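You operate a simulated robot arm through the tools that you are given. There is no shell and no other tool.

You run a simulated robot arm. Do the job below in one go: nothing can be reset, and whatever is moved stays where it is left.

## Task
Purge the orange regulator twice, then run a pressure test on it.
Fine: power on and red plug in the sensor port for the test, which must end OK; plug back in the store port after.

Only the result counts: the job must be done as asked and must still hold three seconds after the hand-in. Knocking over, shifting, dropping, spilling or breaking anything else fails it.

## Robot
A 6-joint arm with a two-finger parallel gripper, fixed in place. Base frame: the origin is on the floor under the middle of its stand, x ahead of it, y to its left, z up. Lengths are in m, angles in rad, forces in N, time in s.
With the tool pointing down near the work surface it reaches from about 0.1 to 0.58 m from the base axis. Its first joint turns from -2.007 to 2.007 rad. Payload 3.43 kg.
The tool frame sits at the grasp point between the pads (the TCP): z along the fingers, y along the line on which they close. The tips reach 0.034 m beyond it. The gripper opens to 0.128 m. The fingers are 0.024 m wide and 0.012 m thick; the gripper's body (0.048 by 0.13 m) begins 0.096 m behind the TCP.
Orientation is that of the tool frame in the base frame, as a unit quaternion [x, y, z, w]. With the fingers straight down and closing along the base's y, the tool's x points along the base's -x, its y along +y and its z along -z.

## Interface
- The arm moves only by the tool send_rows. Its argument "plan" is one flat list of numbers, 7 for each row, row after row: the shift along the base's x, y, z in units of 20 mm (1.0 is 20 mm), then the turn, a rotation vector about the base's x, y, z in units of 4 degrees (1.0 is 4 degrees), then the gripper command, from -1 (shut) to 1 (fully open), values between in proportion. In form: [x, y, z, rx, ry, rz, jaw, x, y, z, rx, ry, rz, jaw, ...]. A call has 1 to 20 rows; each row shifts and turns the commanded pose from where the row before left it. A call with a number of a shift or a turn outside -1 to 1 is refused whole. Rows are played at 5 a second. More than 0.05 m and 0.15 rad between two rows, or a gripper value outside its range, and nothing of the call is played. Where a pose cannot be reached the arm comes as near as it can. A force on the tool above 40 N (or 10 N above the force at the start of the call, whichever is more), or a blocked arm, ends the call early, and 0.2 s more pass. Each finger travels about 0.153 m/s and halts on what it meets, pressing with about 22 N; the grip force reading is that of the motor and also rises with nothing between the fingers. The clock runs only during rows and for 0.2 s after the last one: add rows that do not move to give the fingers time. The reply holds the time, the measured pose of the TCP, the force on the tool along the base axes, the opening and the grip force, in the units named above and with some noise, with the torque about the TCP (base axes, N m) and any sound that the robot's microphone picked up.
- Cameras (640 x 400 px; columns grow to the right, rows downward): "scene" is fixed at [0.2214, -0.5006, 1.7111]; the picture's right is [0.96, -0.29, 0.00], its down [-0.17, -0.58, -0.80] and it looks along [0.23, 0.77, -0.60] (base axes); focal length 338 px, centre (320, 200). "wrist" rides on the gripper at [0.076, -0.011, -0.16] in the tool frame; the picture's right is [0.15, 0.99, 0.00], its down [-0.88, 0.13, -0.46] and it looks along [-0.45, 0.07, 0.89] (tool axes); focal length 234 px, centre (320, 200). There is no depth. A picture from a camera that has moved, and an enlarged one, comes with that camera's place and axes in the base frame and with its lens.
- camera(camera): a new picture of that camera. The clock stands still meanwhile.
- raise_lower(by): slides the trunk up (or, below 0, down) by that many m; the arm rides with it, the base frame stays. It gives what a move gives, with no picture.
- close_up(camera, box): a new picture of the part [left, top, right, bottom] of that camera's present view, enlarged. The clock stands still meanwhile.
- finish_job(): hands the job in; it is judged then, once.

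Nothing tells you positions but the pictures and the camera data. Unless the task says otherwise, let go and move clear before handing in.

The tools are called after "Request:" by a JSON object that holds its "op" and its "data". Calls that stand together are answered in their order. send_rows: Moves the arm, as the interface text tells. Its arguments: {"type":"object","properties":{"plan":{"type":"array","items":{"type":"number"}}},"required":["plan"]} The other tools are called the same way: raise_lower (by) moves the trunk up or down; camera (camera) takes a picture; close_up (camera, box) takes an enlarged picture of a part of a camera's view; finish_job () hands the job in.

At the start:

```text
clock: 0.0
ee_pos: [0.1476, 0.3448, 1.3546]
orientation: [0.0, 1.0, 0.001, 0.0]
wrist_force: [1.6, -0.6, 0.7]
moment: [0.04, 0.0, -0.01]
width: 0.128
finger_force: 0.0
trunk travel left (down, up): [-0.925, 0.065]
```

scene: 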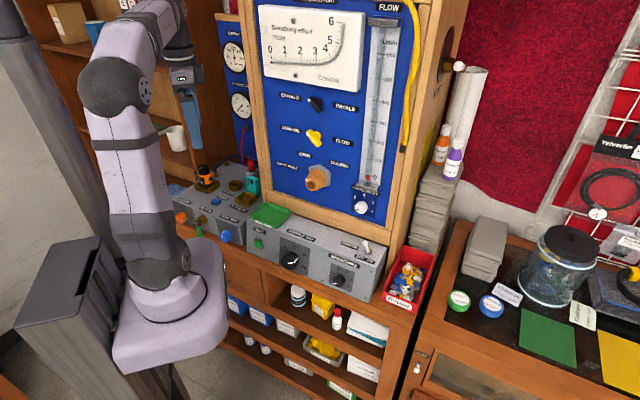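
wrist: 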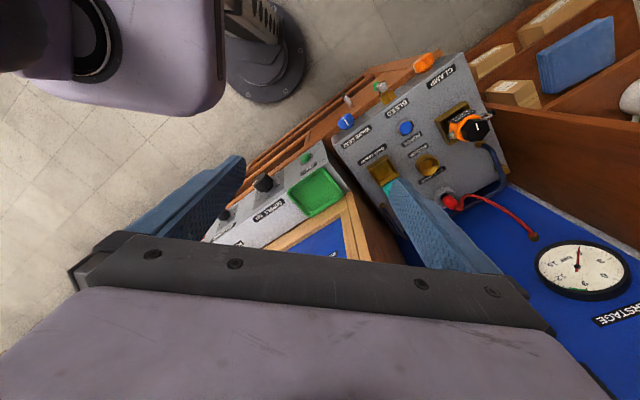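

I see a workbench with a grey test box carrying an orange regulator, clamps, knobs and plugs, plus a control box and a big blue panel with gauges. I'll take enlarged views first to read the labels and find out how the fixture works.

Request:
{"op": "close_up", "data": {"camera": "scene", "box": [160, 140, 280, 250]}}

Request:
{"op": "close_up", "data": {"camera": "wrist", "box": [320, 40, 560, 240]}}

Request:
{"op": "close_up", "data": {"camera": "scene", "box": [230, 190, 400, 310]}}

Request:
{"op": "close_up", "data": {"camera": "scene", "box": [210, 0, 460, 220]}}

```text
3.64 times, centred on (220, 195) of scene
camera zoom: at [0.2214, -0.5006, 1.7111], right [0.96, -0.29, 0.0], down [-0.17, -0.58, -0.8], along [0.23, 0.77, -0.6], focal length 1230 px, centre (684, 218)
```

zoom: 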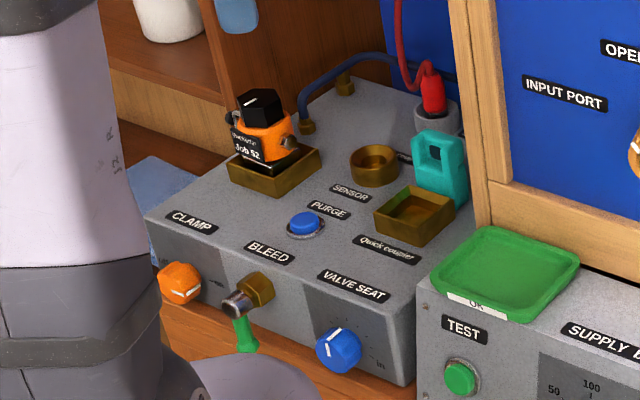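

```text
2.00 times, centred on (440, 140) of wrist
camera zoom: at [0.0723, 0.3328, 1.5144], right [-0.15, 0.99, 0.0], down [0.88, 0.13, 0.46], along [0.45, 0.07, -0.89], focal length 468 px, centre (80, 320)
```

zoom: 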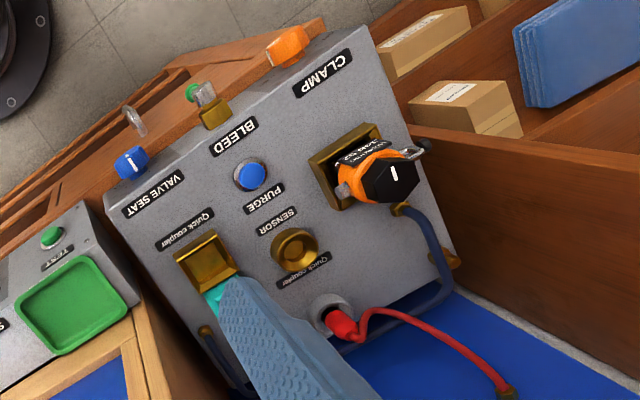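

```text
3.33 times, centred on (315, 250) of scene
camera zoom: at [0.2214, -0.5006, 1.7111], right [0.96, -0.29, 0.0], down [-0.17, -0.58, -0.8], along [0.23, 0.77, -0.6], focal length 1128 px, centre (337, 33)
```

zoom: 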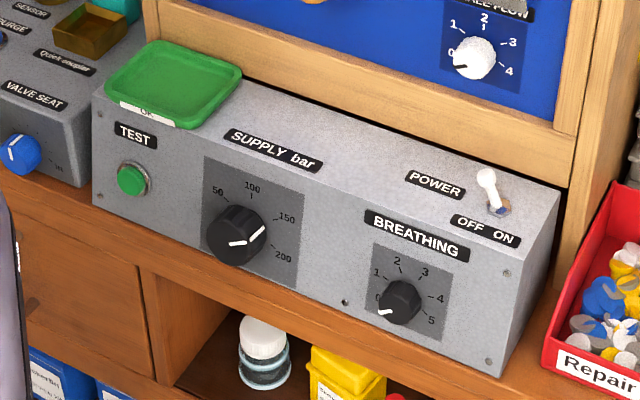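

```text
1.82 times, centred on (335, 110) of scene
camera zoom: at [0.2214, -0.5006, 1.7111], right [0.96, -0.29, 0.0], down [-0.17, -0.58, -0.8], along [0.23, 0.77, -0.6], focal length 615 px, centre (293, 364)
```

zoom: 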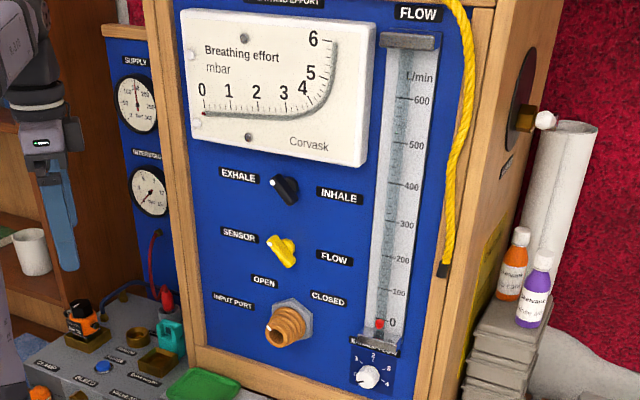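

The orange regulator is seated in a brass socket on the left of the grey box. I need finer detail on the labels, the switch, the plug and the sockets before planning any contact.

Request:
{"op": "close_up", "data": {"camera": "scene", "box": [190, 150, 270, 205]}}

Request:
{"op": "close_up", "data": {"camera": "scene", "box": [335, 225, 395, 265]}}

Request:
{"op": "close_up", "data": {"camera": "scene", "box": [165, 190, 250, 250]}}

Request:
{"op": "close_up", "data": {"camera": "scene", "box": [240, 195, 330, 275]}}

Request:
{"op": "close_up", "data": {"camera": "wrist", "box": [420, 90, 520, 220]}}

Request:
{"op": "close_up", "data": {"camera": "scene", "box": [215, 20, 260, 140]}}

```text
7.27 times, centred on (230, 178) of scene
camera zoom: at [0.2214, -0.5006, 1.7111], right [0.96, -0.29, 0.0], down [-0.17, -0.58, -0.8], along [0.23, 0.77, -0.6], focal length 2461 px, centre (974, 364)
```

zoom: 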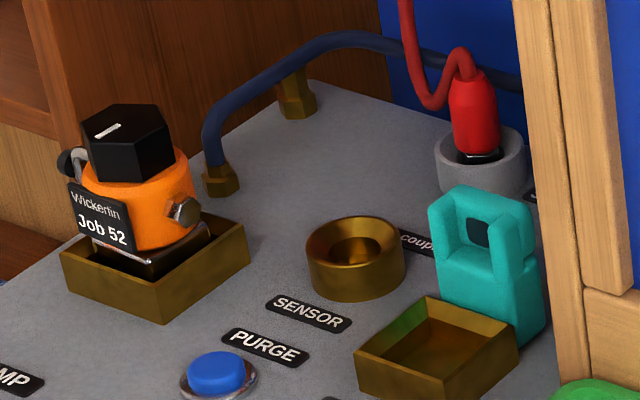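

```text
10.00 times, centred on (365, 245) of scene
camera zoom: at [0.2214, -0.5006, 1.7111], right [0.96, -0.29, 0.0], down [-0.17, -0.58, -0.8], along [0.23, 0.77, -0.6], focal length 3384 px, centre (-130, -250)
```

zoom: 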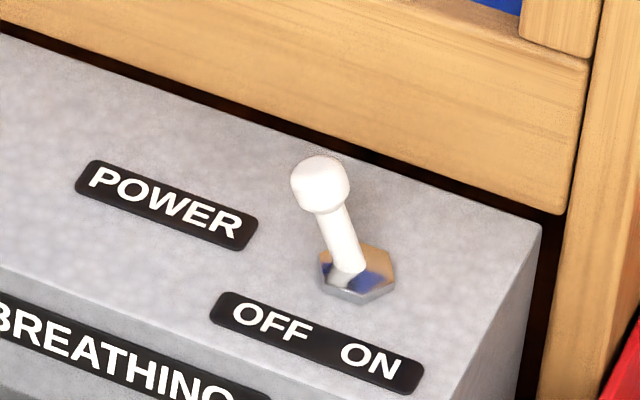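

```text
6.67 times, centred on (208, 220) of scene
camera zoom: at [0.2214, -0.5006, 1.7111], right [0.96, -0.29, 0.0], down [-0.17, -0.58, -0.8], along [0.23, 0.77, -0.6], focal length 2256 px, centre (1070, 67)
```

zoom: 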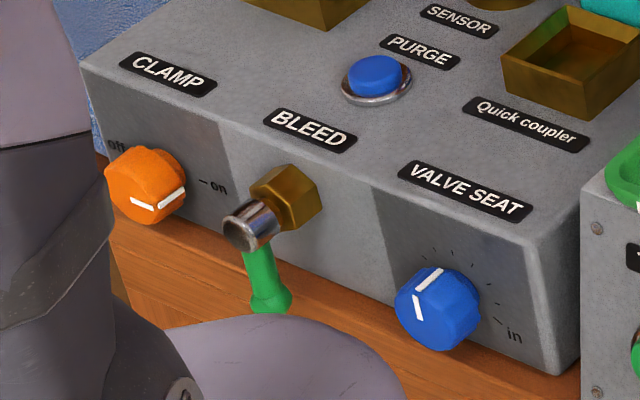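

```text
5.00 times, centred on (285, 235) of scene
camera zoom: at [0.2214, -0.5006, 1.7111], right [0.96, -0.29, 0.0], down [-0.17, -0.58, -0.8], along [0.23, 0.77, -0.6], focal length 1692 px, centre (495, 25)
```

zoom: 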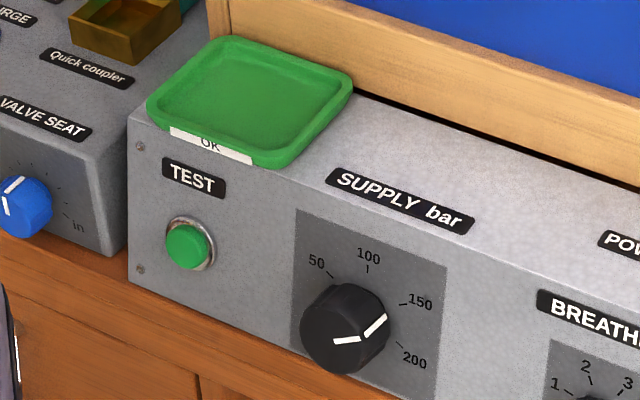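

```text
3.08 times, centred on (470, 155) of wrist
camera zoom: at [0.0723, 0.3328, 1.5144], right [-0.15, 0.99, 0.0], down [0.88, 0.13, 0.46], along [0.45, 0.07, -0.89], focal length 720 px, centre (-142, 338)
```

zoom: 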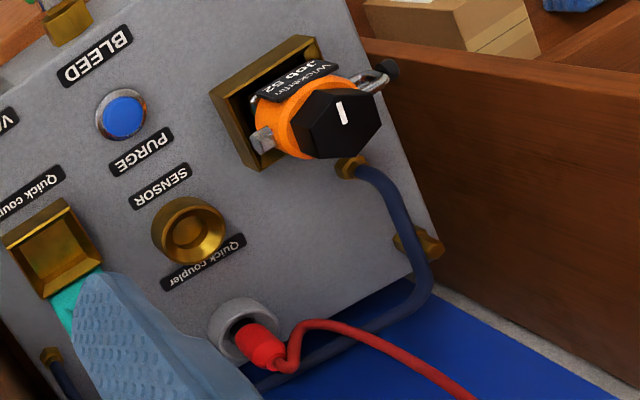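

```text
3.33 times, centred on (238, 80) of scene
camera zoom: at [0.2214, -0.5006, 1.7111], right [0.96, -0.29, 0.0], down [-0.17, -0.58, -0.8], along [0.23, 0.77, -0.6], focal length 1128 px, centre (595, 600)
```

zoom: 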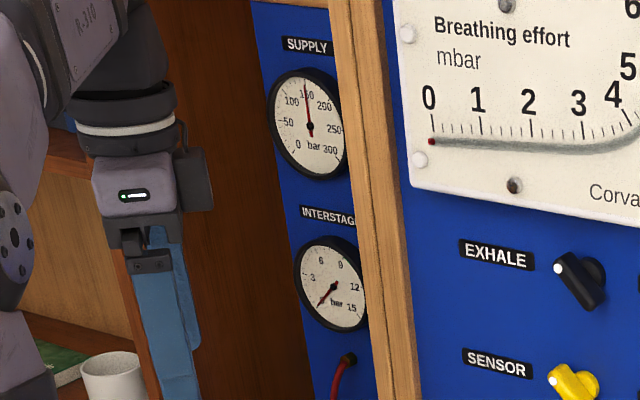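

The bench edge sits about 0.39 m from the base, with the grey valve box at roughly x 0.05–0.3, y 0.5–0.75 and its top near z 0.94. The supply box with TEST and POWER is to its right. I'll turn the gripper so the wrist camera is on the far side, then tilt it for a better look.

Request:
{"op": "send_rows", "data": {"plan": [0, 0, 0, 0, 0, -1, 1, 0, 0, 0, 0, 0, -1, 1, 0, 0, 0, 0, 0, -1, 1, 0, 0, 0, 0, 0, -1, 1, 0, 0, 0, 0, 0, -1, 1, 0, 0, 0, 0, 0, -1, 1, 0, 0, 0, 0, 0, -1, 1, 0, 0, 0, 0, 0, -1, 1, 0, 0, 0, 0, 0, -1, 1, 0, 0, 0, 0, 0, -1, 1, 0, 0, 0, 0, 0, -1, 1, 0, 0, 0, 0, 0, -1, 1, 0, 0, 0, 0, 0, -1, 1, 0, 0, 0, 0, 0, -1, 1, 0, 0, 0, 0, 0, -1, 1, 0, 0, 0, 0, 0, -1, 1, 0, 0, 0, 0, 0, -1, 1, 0, 0, 0, 0, 0, -1, 1, 0, 0, 0, 0, 0, -1, 1, 0, 0, 0, 0, 0, -1, 1]}}

```text
clock: 4.2
ee_pos: [0.1476, 0.3456, 1.3559]
orientation: [0.642, 0.766, 0.0, 0.0]
wrist_force: [0.6, -0.1, -0.4]
moment: [0.01, 0.01, 0.0]
width: 0.1279
finger_force: 0.1
trunk travel left (down, up): [-0.925, 0.065]
```

The yaw works fine. I'll finish the turn and then tilt the fingers outward to get a top-down view of the grey box.

Request:
{"op": "send_rows", "data": {"plan": [0, 0, 0, 0, 0, -1, 1, 0, 0, 0, 0, 0, -1, 1, 0, 0, 0, 0, 0, -1, 1, 0, 0, 0, 0, 0, -1, 1, 0, 0, 0, 0, 0, -1, 1, 0, 0, 0, 0, 0, -1, 1, 0, 0, 0, 0, 0, -1, 1, 0, 0, 0, 0, 0, -1, 1, 0, 0, 0, 0.927, -0.375, 0, 1, 0, 0, 0, 0.927, -0.375, 0, 1, 0, 0, 0, 0.927, -0.375, 0, 1, 0, 0, 0, 0.927, -0.375, 0, 1, 0, 0, 0, 0.927, -0.375, 0, 1, 0, 0, 0, 0.927, -0.375, 0, 1, 0, 0, 0, 0.927, -0.375, 0, 1, 0, 0, 0, 0.927, -0.375, 0, 1, 0, 0, 0, 0.927, -0.375, 0, 1, 0, 0, 0, 0.927, -0.375, 0, 1]}}

Request:
{"op": "camera", "data": {"camera": "wrist"}}

Request:
{"op": "camera", "data": {"camera": "scene"}}

```text
clock: 8.0
ee_pos: [0.2612, 0.3519, 1.358]
orientation: [0.779, 0.526, 0.283, -0.191]
wrist_force: [-0.5, 0.1, -0.3]
moment: [-0.02, -0.04, 0.0]
width: 0.128
finger_force: 0.0
out of reach, approached as far as the arm can: row 5, 6, 7, 8, 15, 16, 17, 18
trunk travel left (down, up): [-0.925, 0.065]
```

```text
taken
camera wrist: at [0.2345, 0.3161, 1.5289], right [0.96, -0.27, 0.09], down [-0.24, -0.95, -0.22], along [0.15, 0.18, -0.97], focal length 234 px, centre (320, 200)
```

wrist: 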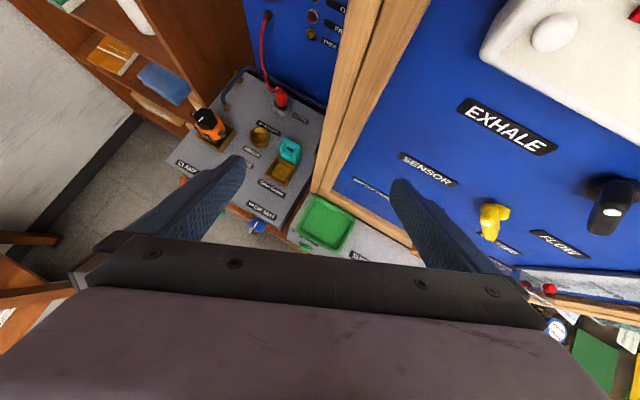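

```text
taken
```

scene: 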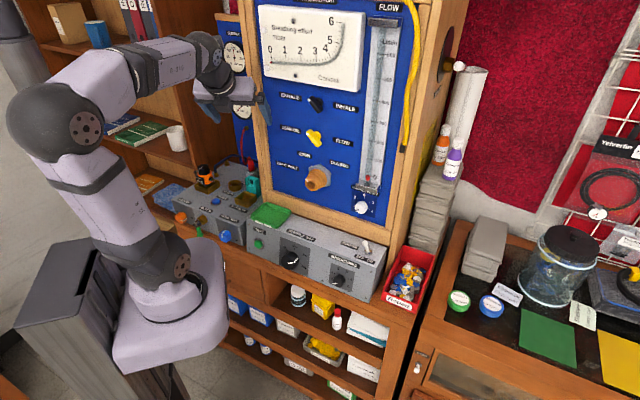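

The arm slid to x 0.26 because that tilt was out of reach so close in, but the view is useful. I'll enlarge the grey box here and triangulate the ports.

Request:
{"op": "close_up", "data": {"camera": "wrist", "box": [170, 60, 330, 160]}}

Request:
{"op": "close_up", "data": {"camera": "wrist", "box": [230, 80, 320, 190]}}

Request:
{"op": "close_up", "data": {"camera": "wrist", "box": [240, 130, 340, 250]}}

Request:
{"op": "close_up", "data": {"camera": "scene", "box": [180, 60, 290, 130]}}

```text
4.00 times, centred on (250, 110) of wrist
camera zoom: at [0.2345, 0.3161, 1.5289], right [0.96, -0.27, 0.09], down [-0.24, -0.95, -0.22], along [0.15, 0.18, -0.97], focal length 937 px, centre (600, 560)
```

zoom: 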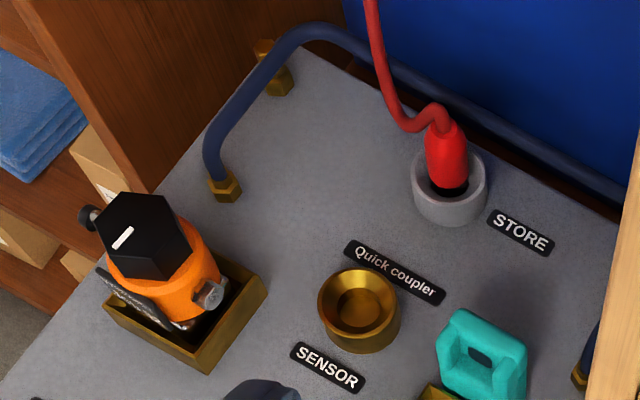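

```text
3.64 times, centred on (275, 135) of wrist
camera zoom: at [0.2345, 0.3161, 1.5289], right [0.96, -0.27, 0.09], down [-0.24, -0.95, -0.22], along [0.15, 0.18, -0.97], focal length 852 px, centre (484, 436)
```

zoom: 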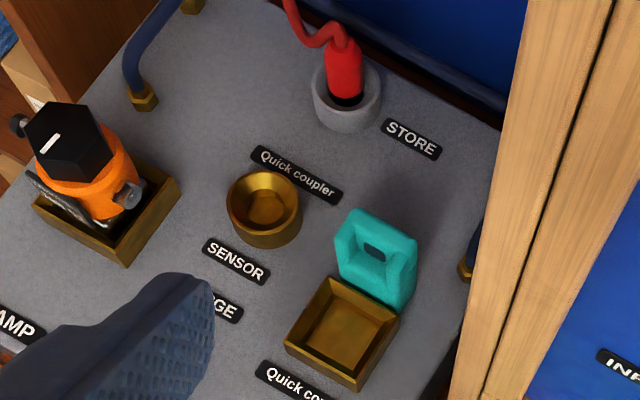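

```text
3.33 times, centred on (290, 190) of wrist
camera zoom: at [0.2345, 0.3161, 1.5289], right [0.96, -0.27, 0.09], down [-0.24, -0.95, -0.22], along [0.15, 0.18, -0.97], focal length 781 px, centre (420, 233)
```

zoom: 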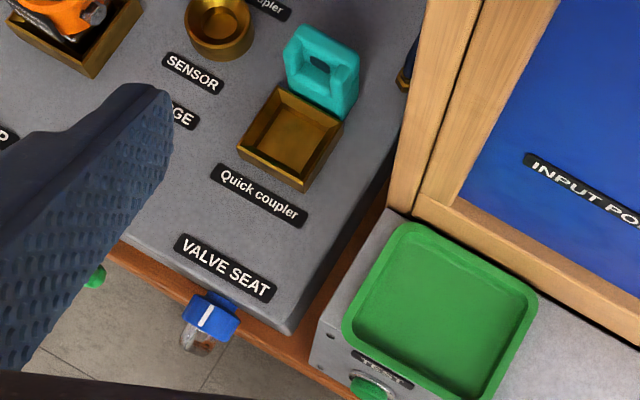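

```text
5.71 times, centred on (235, 95) of scene
camera zoom: at [0.2214, -0.5006, 1.7111], right [0.96, -0.29, 0.0], down [-0.17, -0.58, -0.8], along [0.23, 0.77, -0.6], focal length 1934 px, centre (806, 800)
```

zoom: 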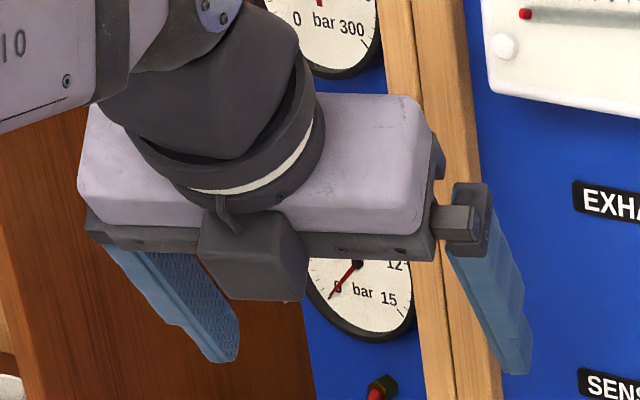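

STORE and SENSOR are confirmed: store ring near (0.290, 0.682, rim z 0.988), sensor ring near (0.215, 0.614, 0.985), regulator near (0.115, 0.64, top 1.066). I'll back the gripper away from the cabinet post at (0.296, 0.437) and lower it, closing the fingers partway.

Request:
{"op": "send_rows", "data": {"plan": [-1, 0, -1, 0, 0, 0, 0.2, -1, 0, -1, 0, 0, 0, 0.0, -1, 0, -1, 0, 0, 0, 0.0]}}

```text
clock: 8.8
ee_pos: [0.2258, 0.3692, 1.2954]
orientation: [0.778, 0.527, 0.284, -0.193]
wrist_force: [0.2, -0.5, -0.3]
moment: [0.0, -0.01, 0.0]
width: 0.0639
finger_force: 0.1
out of reach, approached as far as the arm can: row 1, 2, 3
trunk travel left (down, up): [-0.925, 0.065]
```

Request:
{"op": "send_rows", "data": {"plan": [0, 1, 0, 0, 0, 0, 0.0, 0, 1, 0, 0, 0, 0, 0.0, 0, 1, 0, 0, 0, 0, 0.0, 0, 1, 0, 0, 0, 0, 0.0]}}

Request:
{"op": "camera", "data": {"camera": "wrist"}}

```text
clock: 9.8
ee_pos: [0.2505, 0.4251, 1.291]
orientation: [0.778, 0.527, 0.28, -0.194]
wrist_force: [-15.3, -36.4, 5.5]
moment: [-0.61, -0.09, -1.64]
width: 0.0633
finger_force: 0.0
out of reach, approached as far as the arm can: row 1, 2, 3, 4
trunk travel left (down, up): [-0.925, 0.065]
```

```text
taken
camera wrist: at [0.2265, 0.3882, 1.462], right [0.96, -0.26, 0.09], down [-0.24, -0.95, -0.21], along [0.14, 0.18, -0.97], focal length 234 px, centre (320, 200)
```

wrist: 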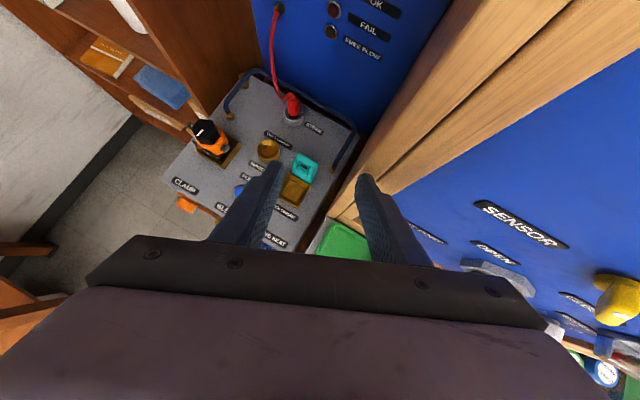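

The gripper touched the cabinet post (36 N), because this wrist turn is near a joint limit and the arm drifts sideways. I'll back straight off, check that nothing moved, and then use the opposite wrist turn with the camera on the near side.

Request:
{"op": "send_rows", "data": {"plan": [-0.4, -1, 0.2, 0, 0, 0, 0.0, -0.4, -1, 0.2, 0, 0, 0, 0.0]}}

Request:
{"op": "camera", "data": {"camera": "scene"}}

```text
clock: 10.4
ee_pos: [0.2384, 0.3947, 1.3002]
orientation: [0.778, 0.526, 0.285, -0.194]
wrist_force: [-0.2, -0.5, 0.5]
moment: [0.01, 0.01, 0.02]
width: 0.064
finger_force: 0.0
trunk travel left (down, up): [-0.925, 0.065]
```

```text
taken
```

scene: 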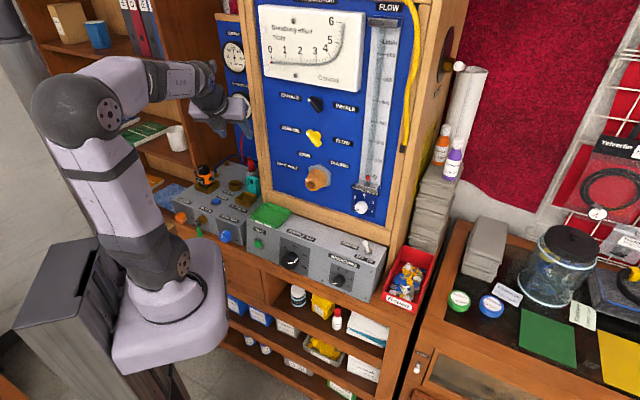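

It is free again and nothing else moved. I'll level the tool while moving away from the post, then turn it round so the camera is on the robot's side.

Request:
{"op": "send_rows", "data": {"plan": [-0.4, -0.2, 0.2, -0.927, 0.375, 0, 0, -0.4, -0.2, 0.2, -0.927, 0.375, 0, 0, -0.4, -0.2, 0.2, -0.927, 0.375, 0, 0, -0.4, -0.2, 0.2, -0.927, 0.375, 0, 0, -0.4, -0.2, 0.2, -0.927, 0.375, 0, 0, -0.4, 0, 0.2, -0.927, 0.375, 0, 0, -0.4, 0, 0, -0.927, 0.375, 0, 0, -0.4, 0, 0, -0.927, 0.375, 0, 0, -0.4, 0, 0, -0.927, 0.375, 0, 0, -0.4, 0, 0, -0.927, 0.375, 0, 0, 0, 0, 0, 0, 0, 1, 0, 0, 0, 0, 0, 0, 1, 0, 0, 0, 0, 0, 0, 1, 0, 0, 0, 0, 0, 0, 1, 0, 0, 0, 0, 0, 0, 1, 0, 0, 0, 0, 0, 0, 1, 0, 0, 0, 0, 0, 0, 1, 0, 0, 0, 0, 0, 0, 1, 0, 0, 0, 0, 0, 0, 1, 0, 0, 0, 0, 0, 0, 1, 0]}}

Request:
{"op": "send_rows", "data": {"plan": [0, 0, 0, 0, 0, 1, 0, 0, 0, 0, 0, 0, 1, 0, 0, 0, 0, 0, 0, 1, 0, 0, 0, 0, 0, 0, 1, 0, 0, 0, 0, 0, 0, 1, 0, 0, 0, 0, 0, 0, 1, 0, 0, 0, 0, 0, 0, 1, 0, 0, 0, 0, 0, 0, 1, 0, 0, 0, 0, 0, 0, 1, 0, 0, 0, 0, 0, 0, 1, 0, 0, 0, 0, 0, 0, 1, 0, 0, 0, 0, 0, 0, 1, 0, 0, 0, 0, 0, 0, 1, 0, 0, 0, 0, 0, 0, 1, 0, 0, 0, 0, 0, 0, 1, 0, 0, 0, 0, 0, 0, 1, 0, 0, 0, 0, 0, 0, 1, 0, 0, 0, 0, 0, 0, 1, 0, 0, 0, 0, 0, 0, 1, 0, 0, 0, 0, 0, 0, 1, 0]}}

Request:
{"op": "send_rows", "data": {"plan": [0, 0, 0, 0, 0, 1, 0, 0, 0, 0, 0, 0, 1, 0, 0, 0, 0, 0, 0, 1, 0, 0, 0, 0, 0, 0, 1, 0, 0, 0, 0, 0, 0, 1, 0, 0, 0, 0, 0, 0, 1, 0, 0, 0, 0, 0, 0, 1, 0, 0, 0, 0, 0, 0, 1, 0, 0, 0, 0, 0, 0, 1, 0, 0, 0, 0, 0, 0, 1, 0, 0, 0, 0, 0, 0, 1, 0, 0, 0, 0, 0, 0, 1, 0, 0, 0, 0, 0, 0, 1, 0, 0, 0, 0, 0, 0, 1, 0, 0, 0, 0, 0, 0, 1, 0]}}

Request:
{"op": "camera", "data": {"camera": "wrist"}}

```text
clock: 14.6
ee_pos: [0.2434, 0.3305, 1.3188]
orientation: [0.587, 0.81, 0.0, 0.001]
wrist_force: [-0.1, 0.2, -0.8]
moment: [0.03, 0.0, 0.02]
width: 0.064
finger_force: 0.0
out of reach, approached as far as the arm can: row 1, 2, 3, 4, 5, 6, 7, 8, 9, 10
trunk travel left (down, up): [-0.925, 0.065]
```

```text
clock: 18.8
ee_pos: [0.2439, 0.3315, 1.3209]
orientation: [-0.071, 0.997, 0.001, 0.0]
wrist_force: [-0.4, 0.3, 0.7]
moment: [-0.02, -0.02, 0.01]
width: 0.064
finger_force: 0.0
trunk travel left (down, up): [-0.925, 0.065]
```

```text
clock: 22.0
ee_pos: [0.2432, 0.3302, 1.3189]
orientation: [-0.559, 0.829, 0.0, 0.001]
wrist_force: [-0.5, -0.2, -0.3]
moment: [0.0, -0.01, 0.01]
width: 0.0643
finger_force: 0.0
trunk travel left (down, up): [-0.925, 0.065]
```

```text
taken
camera wrist: at [0.2269, 0.2557, 1.4778], right [-0.97, 0.23, 0.0], down [0.21, 0.87, 0.46], along [0.11, 0.44, -0.89], focal length 234 px, centre (320, 200)
```

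wrist: 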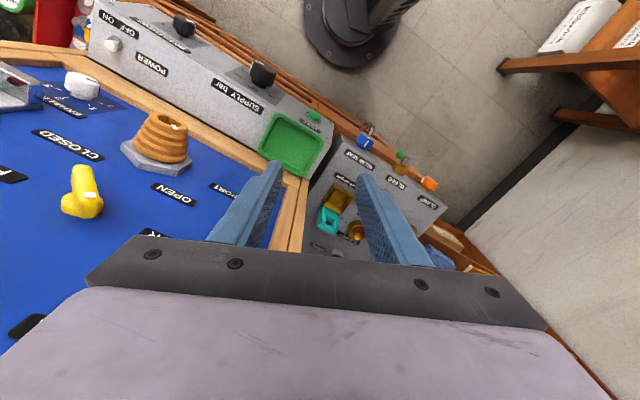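

Now the wrist has its normal range. I'll zoom on the supply box (power switch, TEST) and the grey box from here.

Request:
{"op": "close_up", "data": {"camera": "wrist", "box": [60, 0, 220, 100]}}

Request:
{"op": "close_up", "data": {"camera": "wrist", "box": [240, 90, 480, 260]}}

```text
4.00 times, centred on (140, 50) of wrist
camera zoom: at [0.2269, 0.2557, 1.4778], right [-0.97, 0.23, 0.0], down [0.21, 0.87, 0.46], along [0.11, 0.44, -0.89], focal length 937 px, centre (1040, 800)
```

zoom: 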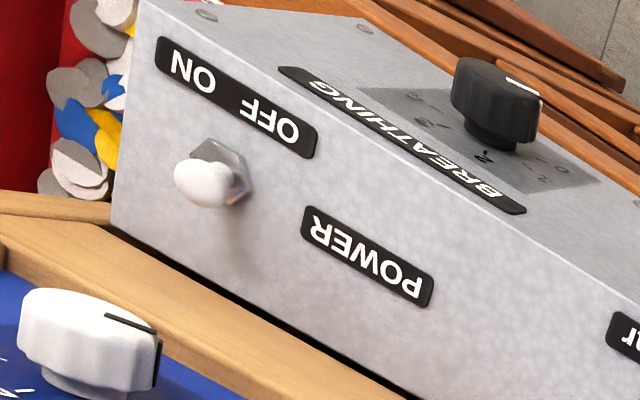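

```text
2.35 times, centred on (360, 175) of wrist
camera zoom: at [0.2269, 0.2557, 1.4778], right [-0.97, 0.23, 0.0], down [0.21, 0.87, 0.46], along [0.11, 0.44, -0.89], focal length 551 px, centre (226, 259)
```

zoom: 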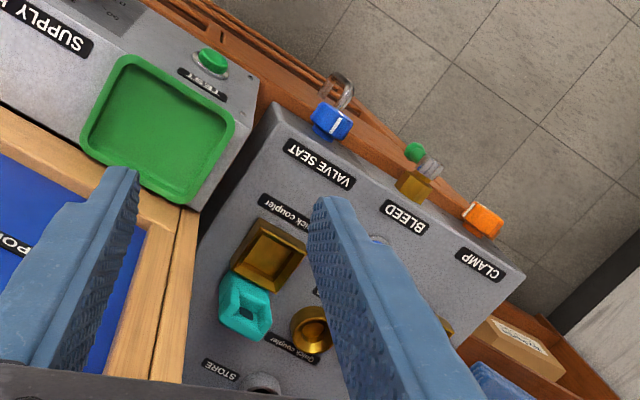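

The power switch nut is at about (0.553, 0.119, 1.003), with its lever leaning left to OFF; both boxes are yawed about -47°. I'll close the fingers and travel in front of the panel, well clear of it, to a spot above and left of the switch.

Request:
{"op": "send_rows", "data": {"plan": [0.854, -0.958, 0, 0, 0, -0.54, -1, 0.854, -0.958, 0, 0, 0, -0.54, -1, 0.854, -0.958, 0, 0, 0, -0.54, -1, 0.854, -0.958, 0, 0, 0, -0.54, -1, 0.854, -0.958, 0, 0, 0, -0.54, -1, 0.854, -0.958, 0, 0, 0, -0.54, -1, 0.854, -0.958, 0, 0, 0, -0.54, -1, 0.854, -0.958, 0, 0, 0, -0.54, -1, 0.854, -0.958, 0, 0, 0, -0.54, -1, 0.854, -0.958, 0, 0, 0, -0.54, -1, 0.854, -0.958, 0, 0, 0, -0.54, -1, 0.854, -0.958, 0, 0, 0, -0.54, -1, 0, 0, 0, 0, 0, 0, -1]}}

Request:
{"op": "camera", "data": {"camera": "wrist"}}

Request:
{"op": "camera", "data": {"camera": "scene"}}

```text
clock: 24.8
ee_pos: [0.4493, 0.0998, 1.3168]
orientation: [-0.359, 0.933, 0.001, 0.0]
wrist_force: [-0.8, 0.0, -0.3]
moment: [0.0, -0.01, 0.02]
width: 0.0
finger_force: 21.6
trunk travel left (down, up): [-0.925, 0.065]
```

```text
taken
camera wrist: at [0.4008, 0.0401, 1.4775], right [-0.77, 0.64, 0.0], down [0.57, 0.69, 0.46], along [0.29, 0.35, -0.89], focal length 234 px, centre (320, 200)
```

wrist: 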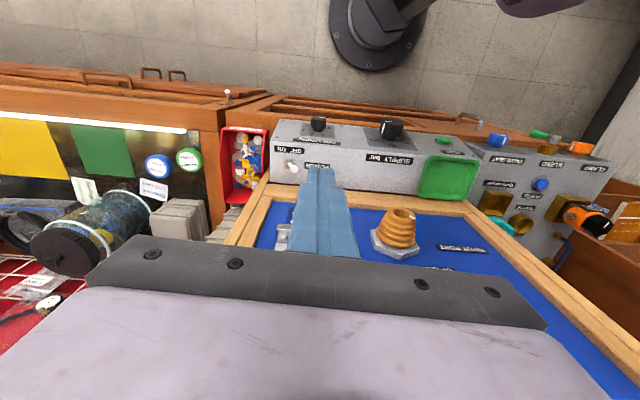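

```text
taken
```

scene: 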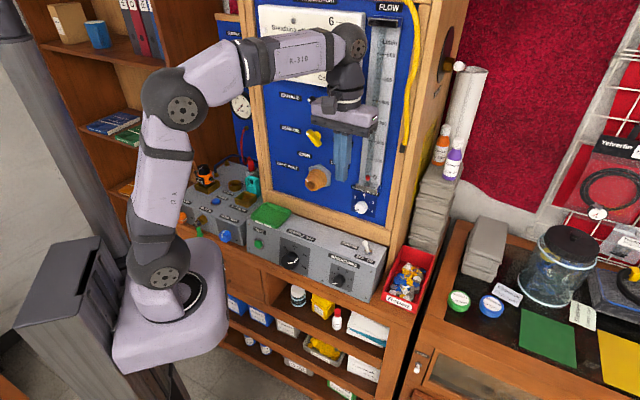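

Request:
{"op": "close_up", "data": {"camera": "wrist", "box": [250, 110, 350, 200]}}

Request:
{"op": "close_up", "data": {"camera": "wrist", "box": [260, 100, 500, 220]}}

Request:
{"op": "close_up", "data": {"camera": "wrist", "box": [460, 110, 640, 270]}}

```text
4.44 times, centred on (300, 155) of wrist
camera zoom: at [0.4008, 0.0401, 1.4775], right [-0.77, 0.64, 0.0], down [0.57, 0.69, 0.46], along [0.29, 0.35, -0.89], focal length 1041 px, centre (409, 400)
```

zoom: 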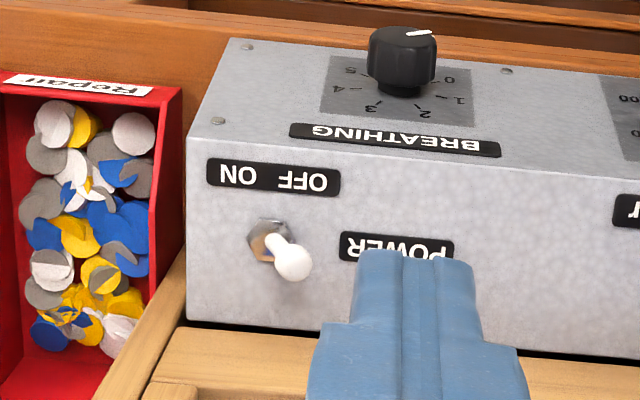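

```text
2.67 times, centred on (380, 160) of wrist
camera zoom: at [0.4008, 0.0401, 1.4775], right [-0.77, 0.64, 0.0], down [0.57, 0.69, 0.46], along [0.29, 0.35, -0.89], focal length 624 px, centre (160, 307)
```

zoom: 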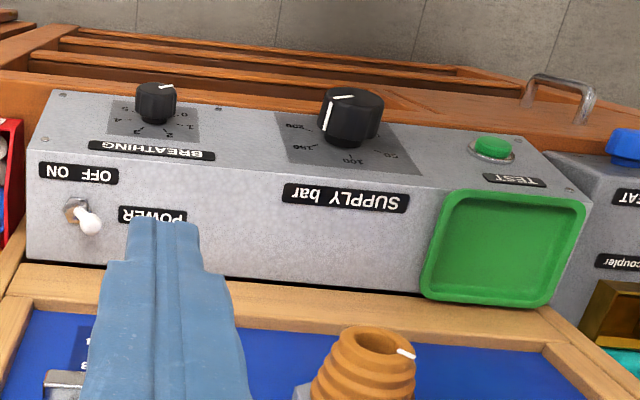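

```text
2.50 times, centred on (550, 190) of wrist
camera zoom: at [0.4008, 0.0401, 1.4775], right [-0.77, 0.64, 0.0], down [0.57, 0.69, 0.46], along [0.29, 0.35, -0.89], focal length 585 px, centre (-255, 225)
```

zoom: 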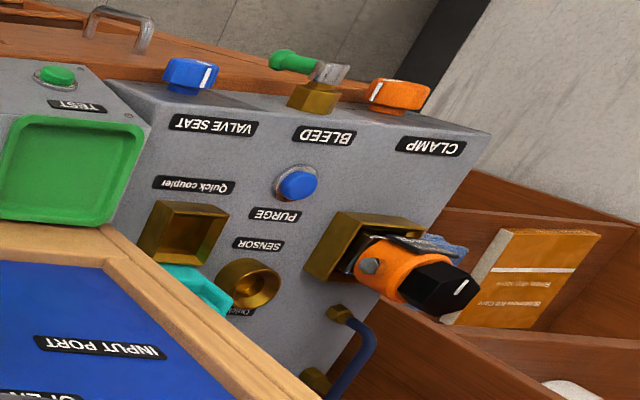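

The wrist camera triangulates well: the nut is at (0.551, 0.119, 1.002) and the lever ball at (0.5425, 0.129, 1.030), leaning left. I'll bring the closed fingers down on the lever's left with a 20° outward tilt and check before touching.

Request:
{"op": "send_rows", "data": {"plan": [0.303, 0.246, -0.95, 0.354, -0.354, 0.073, -1, 0.303, 0.246, -0.95, 0.354, -0.354, 0.073, -1, 0.303, 0.246, -0.95, 0.354, -0.354, 0.073, -1, 0.303, 0.246, -0.95, 0.354, -0.354, 0.073, -1, 0.303, 0.246, -0.95, 0.354, -0.354, 0.073, -1, 0.303, 0.246, -0.95, 0.354, -0.354, 0.073, -1, 0.303, 0.246, -0.95, 0.354, -0.354, 0.073, -1, 0.303, 0.246, -0.95, 0.354, -0.354, 0.073, -1, 0.303, 0.246, -0.95, 0.354, -0.354, 0.073, -1, 0.303, 0.246, -0.95, 0.354, -0.354, 0.073, -1]}}

Request:
{"op": "camera", "data": {"camera": "wrist"}}

Request:
{"op": "close_up", "data": {"camera": "scene", "box": [290, 130, 410, 290]}}

```text
clock: 27.0
ee_pos: [0.5096, 0.1487, 1.1285]
orientation: [-0.377, 0.91, 0.071, 0.16]
wrist_force: [-0.3, -0.2, -0.3]
moment: [0.0, 0.01, 0.01]
width: 0.0
finger_force: 21.4
trunk travel left (down, up): [-0.925, 0.065]
```

```text
taken
camera wrist: at [0.4307, 0.0509, 1.2519], right [-0.8, 0.6, -0.04], down [0.39, 0.56, 0.73], along [0.46, 0.57, -0.68], focal length 234 px, centre (320, 200)
```

wrist: 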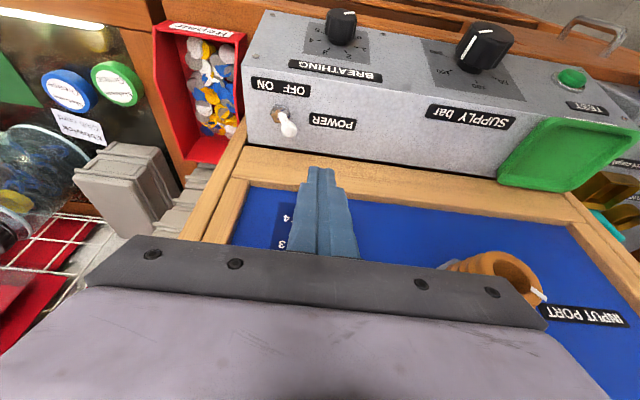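

```text
2.50 times, centred on (350, 210) of scene
camera zoom: at [0.2214, -0.5006, 1.7111], right [0.96, -0.29, 0.0], down [-0.17, -0.58, -0.8], along [0.23, 0.77, -0.6], focal length 846 px, centre (245, 175)
```

zoom: 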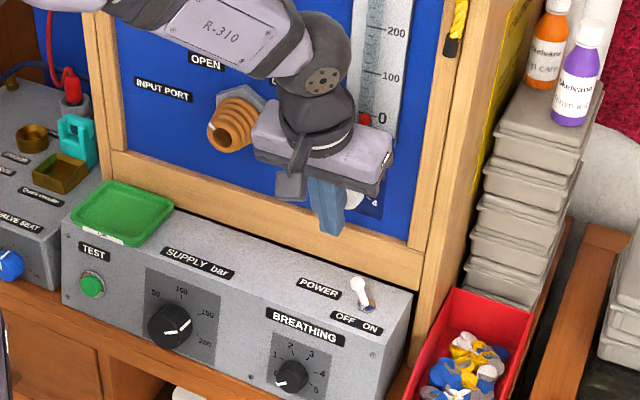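

Request:
{"op": "send_rows", "data": {"plan": [0, 0, -0.8, 0, 0, 0, -1, 0, 0, -0.8, 0, 0, 0, -1, 0, 0, -0.8, 0, 0, 0, -1, 0, 0, -0.8, 0, 0, 0, -1, 0, 0, -0.8, 0, 0, 0, -1]}}

Request:
{"op": "camera", "data": {"camera": "wrist"}}

Request:
{"op": "close_up", "data": {"camera": "scene", "box": [310, 180, 410, 280]}}

```text
clock: 28.2
ee_pos: [0.5095, 0.1487, 1.0494]
orientation: [-0.377, 0.909, 0.071, 0.159]
wrist_force: [0.2, -0.5, -0.1]
moment: [-0.01, 0.02, -0.01]
width: 0.0001
finger_force: 21.7
trunk travel left (down, up): [-0.925, 0.065]
```

```text
taken
camera wrist: at [0.4309, 0.0511, 1.1722], right [-0.8, 0.6, -0.04], down [0.39, 0.56, 0.73], along [0.46, 0.57, -0.68], focal length 234 px, centre (320, 200)
```

wrist: 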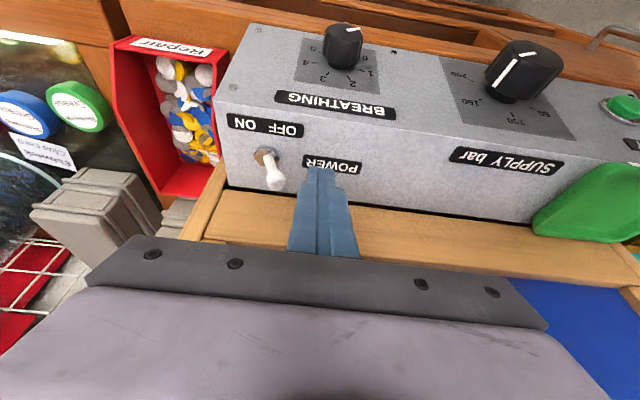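

```text
4.00 times, centred on (360, 230) of scene
camera zoom: at [0.2214, -0.5006, 1.7111], right [0.96, -0.29, 0.0], down [-0.17, -0.58, -0.8], along [0.23, 0.77, -0.6], focal length 1354 px, centre (160, 80)
```

zoom: 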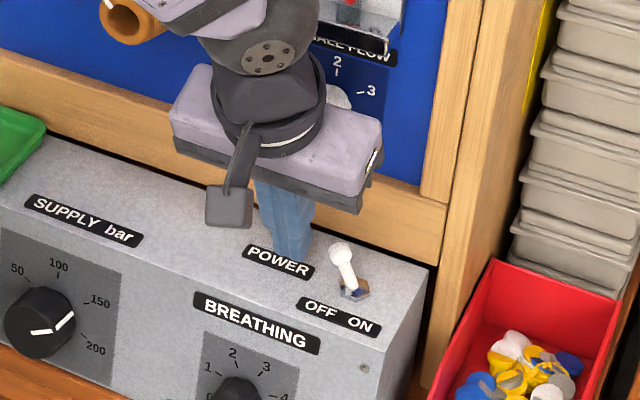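

The fingertips sit just left of the lever at the right height. I'll push the lever to the right toward ON.

Request:
{"op": "send_rows", "data": {"plan": [0.1875, -0.1875, 0, 0, 0, 0, -1, 0.1875, -0.1875, 0, 0, 0, 0, -1, 0.1875, -0.1875, 0, 0, 0, 0, -1, 0.1875, -0.1875, 0, 0, 0, 0, -1, 0.1875, -0.1875, 0, 0, 0, 0, -1, 0.1875, -0.1875, 0, 0, 0, 0, -1, 0.1875, -0.1875, 0, 0, 0, 0, -1, 0.1875, -0.1875, 0, 0, 0, 0, -1]}}

Request:
{"op": "camera", "data": {"camera": "wrist"}}

Request:
{"op": "close_up", "data": {"camera": "scene", "box": [310, 180, 410, 280]}}

```text
clock: 30.0
ee_pos: [0.5375, 0.1222, 1.0493]
orientation: [-0.378, 0.91, 0.071, 0.158]
wrist_force: [-6.3, 10.1, 0.4]
moment: [0.33, 0.21, 0.13]
width: 0.0
finger_force: 22.4
trunk travel left (down, up): [-0.925, 0.065]
```

```text
taken
camera wrist: at [0.4594, 0.0235, 1.173], right [-0.8, 0.6, -0.04], down [0.39, 0.56, 0.73], along [0.46, 0.57, -0.68], focal length 234 px, centre (320, 200)
```

wrist: 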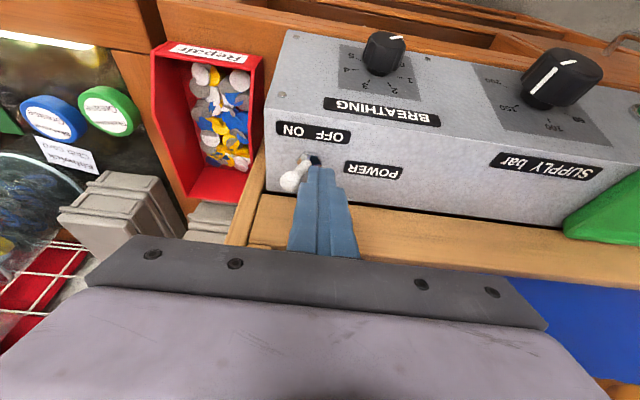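

```text
4.00 times, centred on (360, 230) of scene
camera zoom: at [0.2214, -0.5006, 1.7111], right [0.96, -0.29, 0.0], down [-0.17, -0.58, -0.8], along [0.23, 0.77, -0.6], focal length 1354 px, centre (160, 80)
```

zoom: 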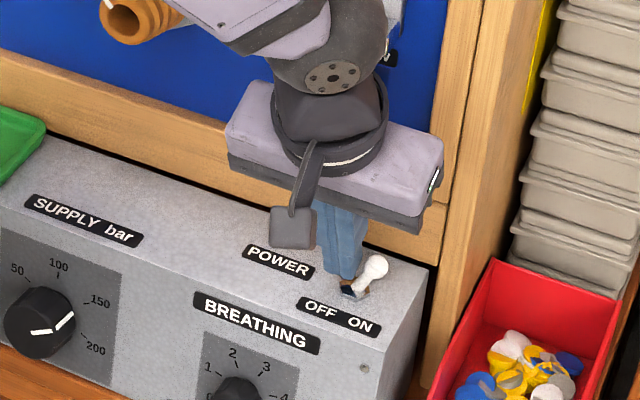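

The lever has swung to the right. I'll back the fingers off to the left and up, then verify that it stays on ON and look for lamps.

Request:
{"op": "send_rows", "data": {"plan": [-0.4, 0.4, 0, 0, 0, 0, -1, -0.5, 0.5, 0, 0, 0, 0, -1, -0.5, 0.5, 0.3, 0, 0, 0, -1, 0, 0, 1, 0, 0, 0, -1, 0, 0, 1, 0, 0, 0, -1, 0, 0, 1, 0, 0, 0, -1, 0, 0, 1, 0, 0, 0, -1]}}

Request:
{"op": "camera", "data": {"camera": "wrist"}}

Request:
{"op": "camera", "data": {"camera": "scene"}}

Request:
{"op": "close_up", "data": {"camera": "scene", "box": [320, 210, 410, 280]}}

Request:
{"op": "close_up", "data": {"camera": "scene", "box": [200, 20, 280, 180]}}

```text
clock: 31.6
ee_pos: [0.5137, 0.1467, 1.1357]
orientation: [-0.377, 0.91, 0.071, 0.159]
wrist_force: [0.3, 0.2, -1.2]
moment: [0.02, -0.02, -0.02]
width: 0.0001
finger_force: 22.4
trunk travel left (down, up): [-0.925, 0.065]
```

```text
taken
camera wrist: at [0.4341, 0.0483, 1.2591], right [-0.8, 0.6, -0.04], down [0.39, 0.56, 0.73], along [0.46, 0.57, -0.68], focal length 234 px, centre (320, 200)
```

wrist: 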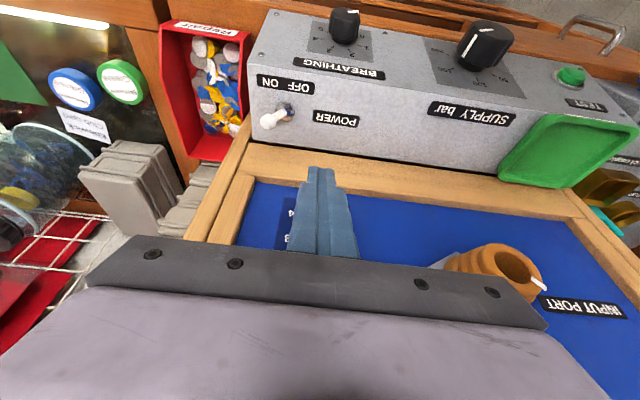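

```text
taken
```

scene: 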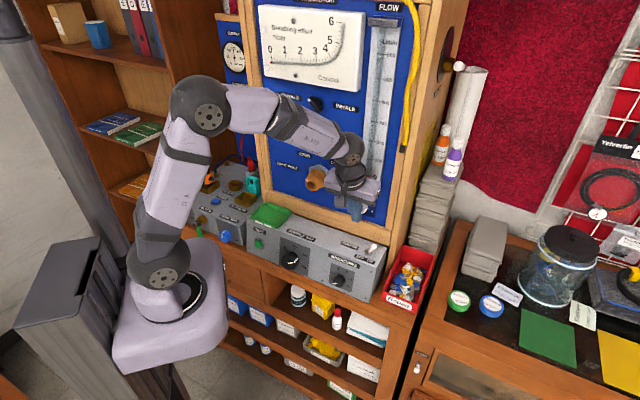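

```text
5.71 times, centred on (365, 245) of scene
camera zoom: at [0.2214, -0.5006, 1.7111], right [0.96, -0.29, 0.0], down [-0.17, -0.58, -0.8], along [0.23, 0.77, -0.6], focal length 1934 px, centre (63, -57)
```

zoom: 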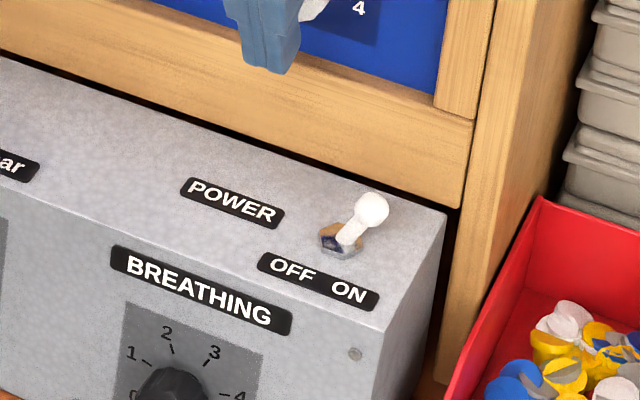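

```text
2.50 times, centred on (240, 100) of scene
camera zoom: at [0.2214, -0.5006, 1.7111], right [0.96, -0.29, 0.0], down [-0.17, -0.58, -0.8], along [0.23, 0.77, -0.6], focal length 846 px, centre (520, 450)
```

zoom: 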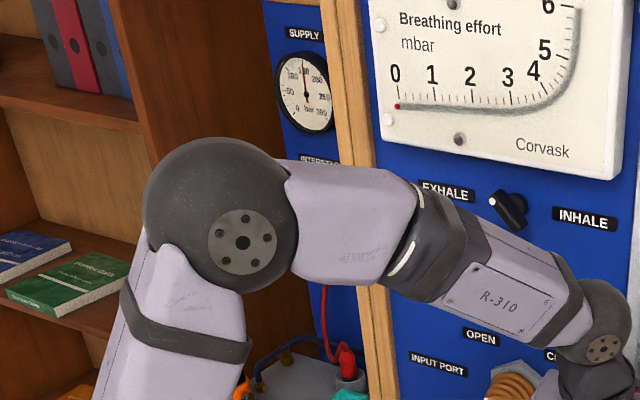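

Power is ON, and OK/FAIL/FREE FLOW lamps sit on the gauge panel above the store port. Next I'll travel back at height to the front of the grey box to look at the PURGE button, which I place at about (0.137, 0.536, 0.973).

Request:
{"op": "send_rows", "data": {"plan": [-0.3235, -0.2335, 0.82, -0.354, 0.354, 0, -1, -0.3235, -0.2335, 0.82, -0.354, 0.354, 0, -1, -0.3235, -0.2335, 0.82, -0.354, 0.354, 0, -1, -0.3235, -0.2335, 0.82, -0.354, 0.354, 0, -1, -0.3235, -0.2335, 0.82, -0.354, 0.354, 0, -1, -0.3235, -0.2335, 0.82, -0.354, 0.354, 0, -1, -0.3235, -0.2335, 0.82, -0.354, 0.354, 0, -1, -0.3235, -0.2335, 0.82, -0.354, 0.354, 0, -1, -0.3235, -0.2335, 0.82, -0.354, 0.354, 0, -1, -0.3235, -0.2335, 0.82, -0.354, 0.354, 0, -1]}}

Request:
{"op": "send_rows", "data": {"plan": [-0.854, 0.958, 0, 0, 0, 0.35, -1, -0.854, 0.958, 0, 0, 0, 0.35, -1, -0.854, 0.958, 0, 0, 0, 0.35, -1, -0.854, 0.958, 0, 0, 0, 0.35, -1, -0.854, 0.958, 0, 0, 0, 0.35, -1, -0.854, 0.958, 0, 0, 0, 0.35, -1, -0.854, 0.958, 0, 0, 0, 0.35, -1, -0.854, 0.958, 0, 0, 0, 0.35, -1, -0.854, 0.958, 0, 0, 0, 0.35, -1, -0.854, 0.958, 0, 0, 0, 0.35, -1, -0.854, 0.958, 0, 0, 0, 0.35, -1, -0.854, 0.958, 0, 0, 0, 0.35, -1]}}

Request:
{"op": "send_rows", "data": {"plan": [-0.8, 0.6, 0, 0, 0, 0, -1, -0.8, 0.6, 0, 0, 0, 0, -1, -0.8, 0.8, 0, 0, 0, 0, -1, -0.8, 0.8, 0, 0, 0, 0, -1, -0.8, 0.8, -0.5, 0, 0, 0, -1, -0.8, 0.8, -0.5, 0, 0, 0, -1, -0.8, 0.8, -0.5, 0, 0, 0, -1, 0, 0.8, -0.5, 0, 0, 0, -1]}}

Request:
{"op": "camera", "data": {"camera": "wrist"}}

```text
clock: 33.8
ee_pos: [0.4469, 0.0998, 1.2978]
orientation: [-0.382, 0.924, 0.004, -0.002]
wrist_force: [-0.1, -0.1, 0.0]
moment: [0.01, 0.02, 0.01]
width: 0.0
finger_force: 22.2
trunk travel left (down, up): [-0.925, 0.065]
```

```text
clock: 36.4
ee_pos: [0.2428, 0.3329, 1.2998]
orientation: [-0.513, 0.858, 0.004, -0.002]
wrist_force: [-0.3, -0.1, 0.2]
moment: [-0.02, -0.01, 0.01]
width: 0.0
finger_force: 21.5
trunk travel left (down, up): [-0.925, 0.065]
```

```text
clock: 38.2
ee_pos: [0.1318, 0.4519, 1.2576]
orientation: [-0.513, 0.858, 0.004, -0.003]
wrist_force: [-0.3, 0.2, -0.3]
moment: [-0.02, 0.08, -0.01]
width: 0.0
finger_force: 21.5
trunk travel left (down, up): [-0.925, 0.065]
```

```text
taken
camera wrist: at [0.1073, 0.3785, 1.4172], right [-0.94, 0.34, 0.01], down [0.31, 0.84, 0.46], along [0.15, 0.43, -0.89], focal length 234 px, centre (320, 200)
```

wrist: 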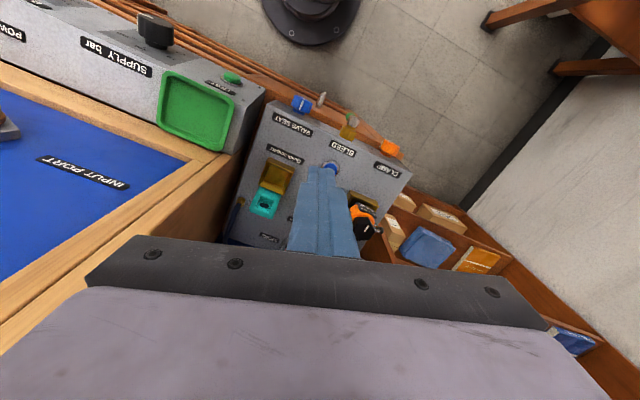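

Request:
{"op": "close_up", "data": {"camera": "wrist", "box": [220, 90, 420, 250]}}

Request:
{"op": "close_up", "data": {"camera": "wrist", "box": [290, 90, 410, 180]}}

Request:
{"op": "close_up", "data": {"camera": "scene", "box": [150, 90, 290, 250]}}

```text
2.50 times, centred on (320, 170) of wrist
camera zoom: at [0.1073, 0.3785, 1.4172], right [-0.94, 0.34, 0.01], down [0.31, 0.84, 0.46], along [0.15, 0.43, -0.89], focal length 585 px, centre (320, 275)
```

zoom: 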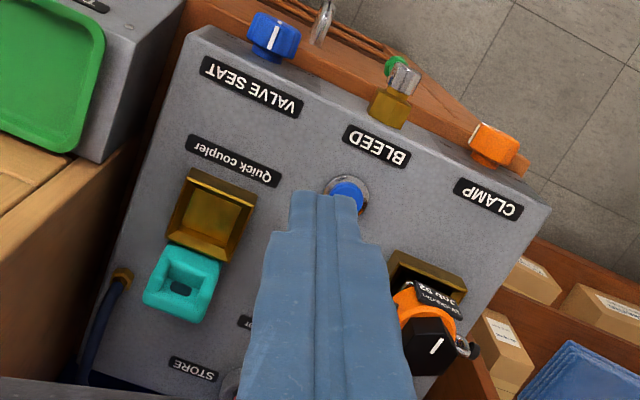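

```text
4.44 times, centred on (350, 135) of wrist
camera zoom: at [0.1073, 0.3785, 1.4172], right [-0.94, 0.34, 0.01], down [0.31, 0.84, 0.46], along [0.15, 0.43, -0.89], focal length 1041 px, centre (187, 489)
```

zoom: 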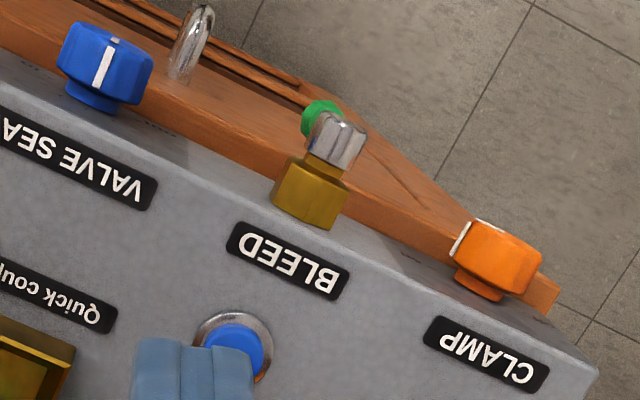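

```text
2.50 times, centred on (220, 170) of scene
camera zoom: at [0.2214, -0.5006, 1.7111], right [0.96, -0.29, 0.0], down [-0.17, -0.58, -0.8], along [0.23, 0.77, -0.6], focal length 846 px, centre (570, 275)
```

zoom: 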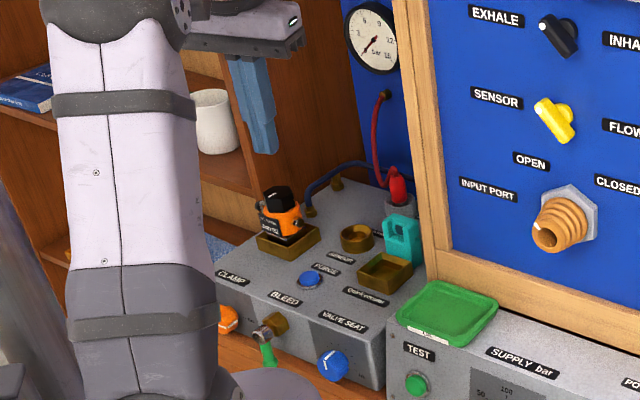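

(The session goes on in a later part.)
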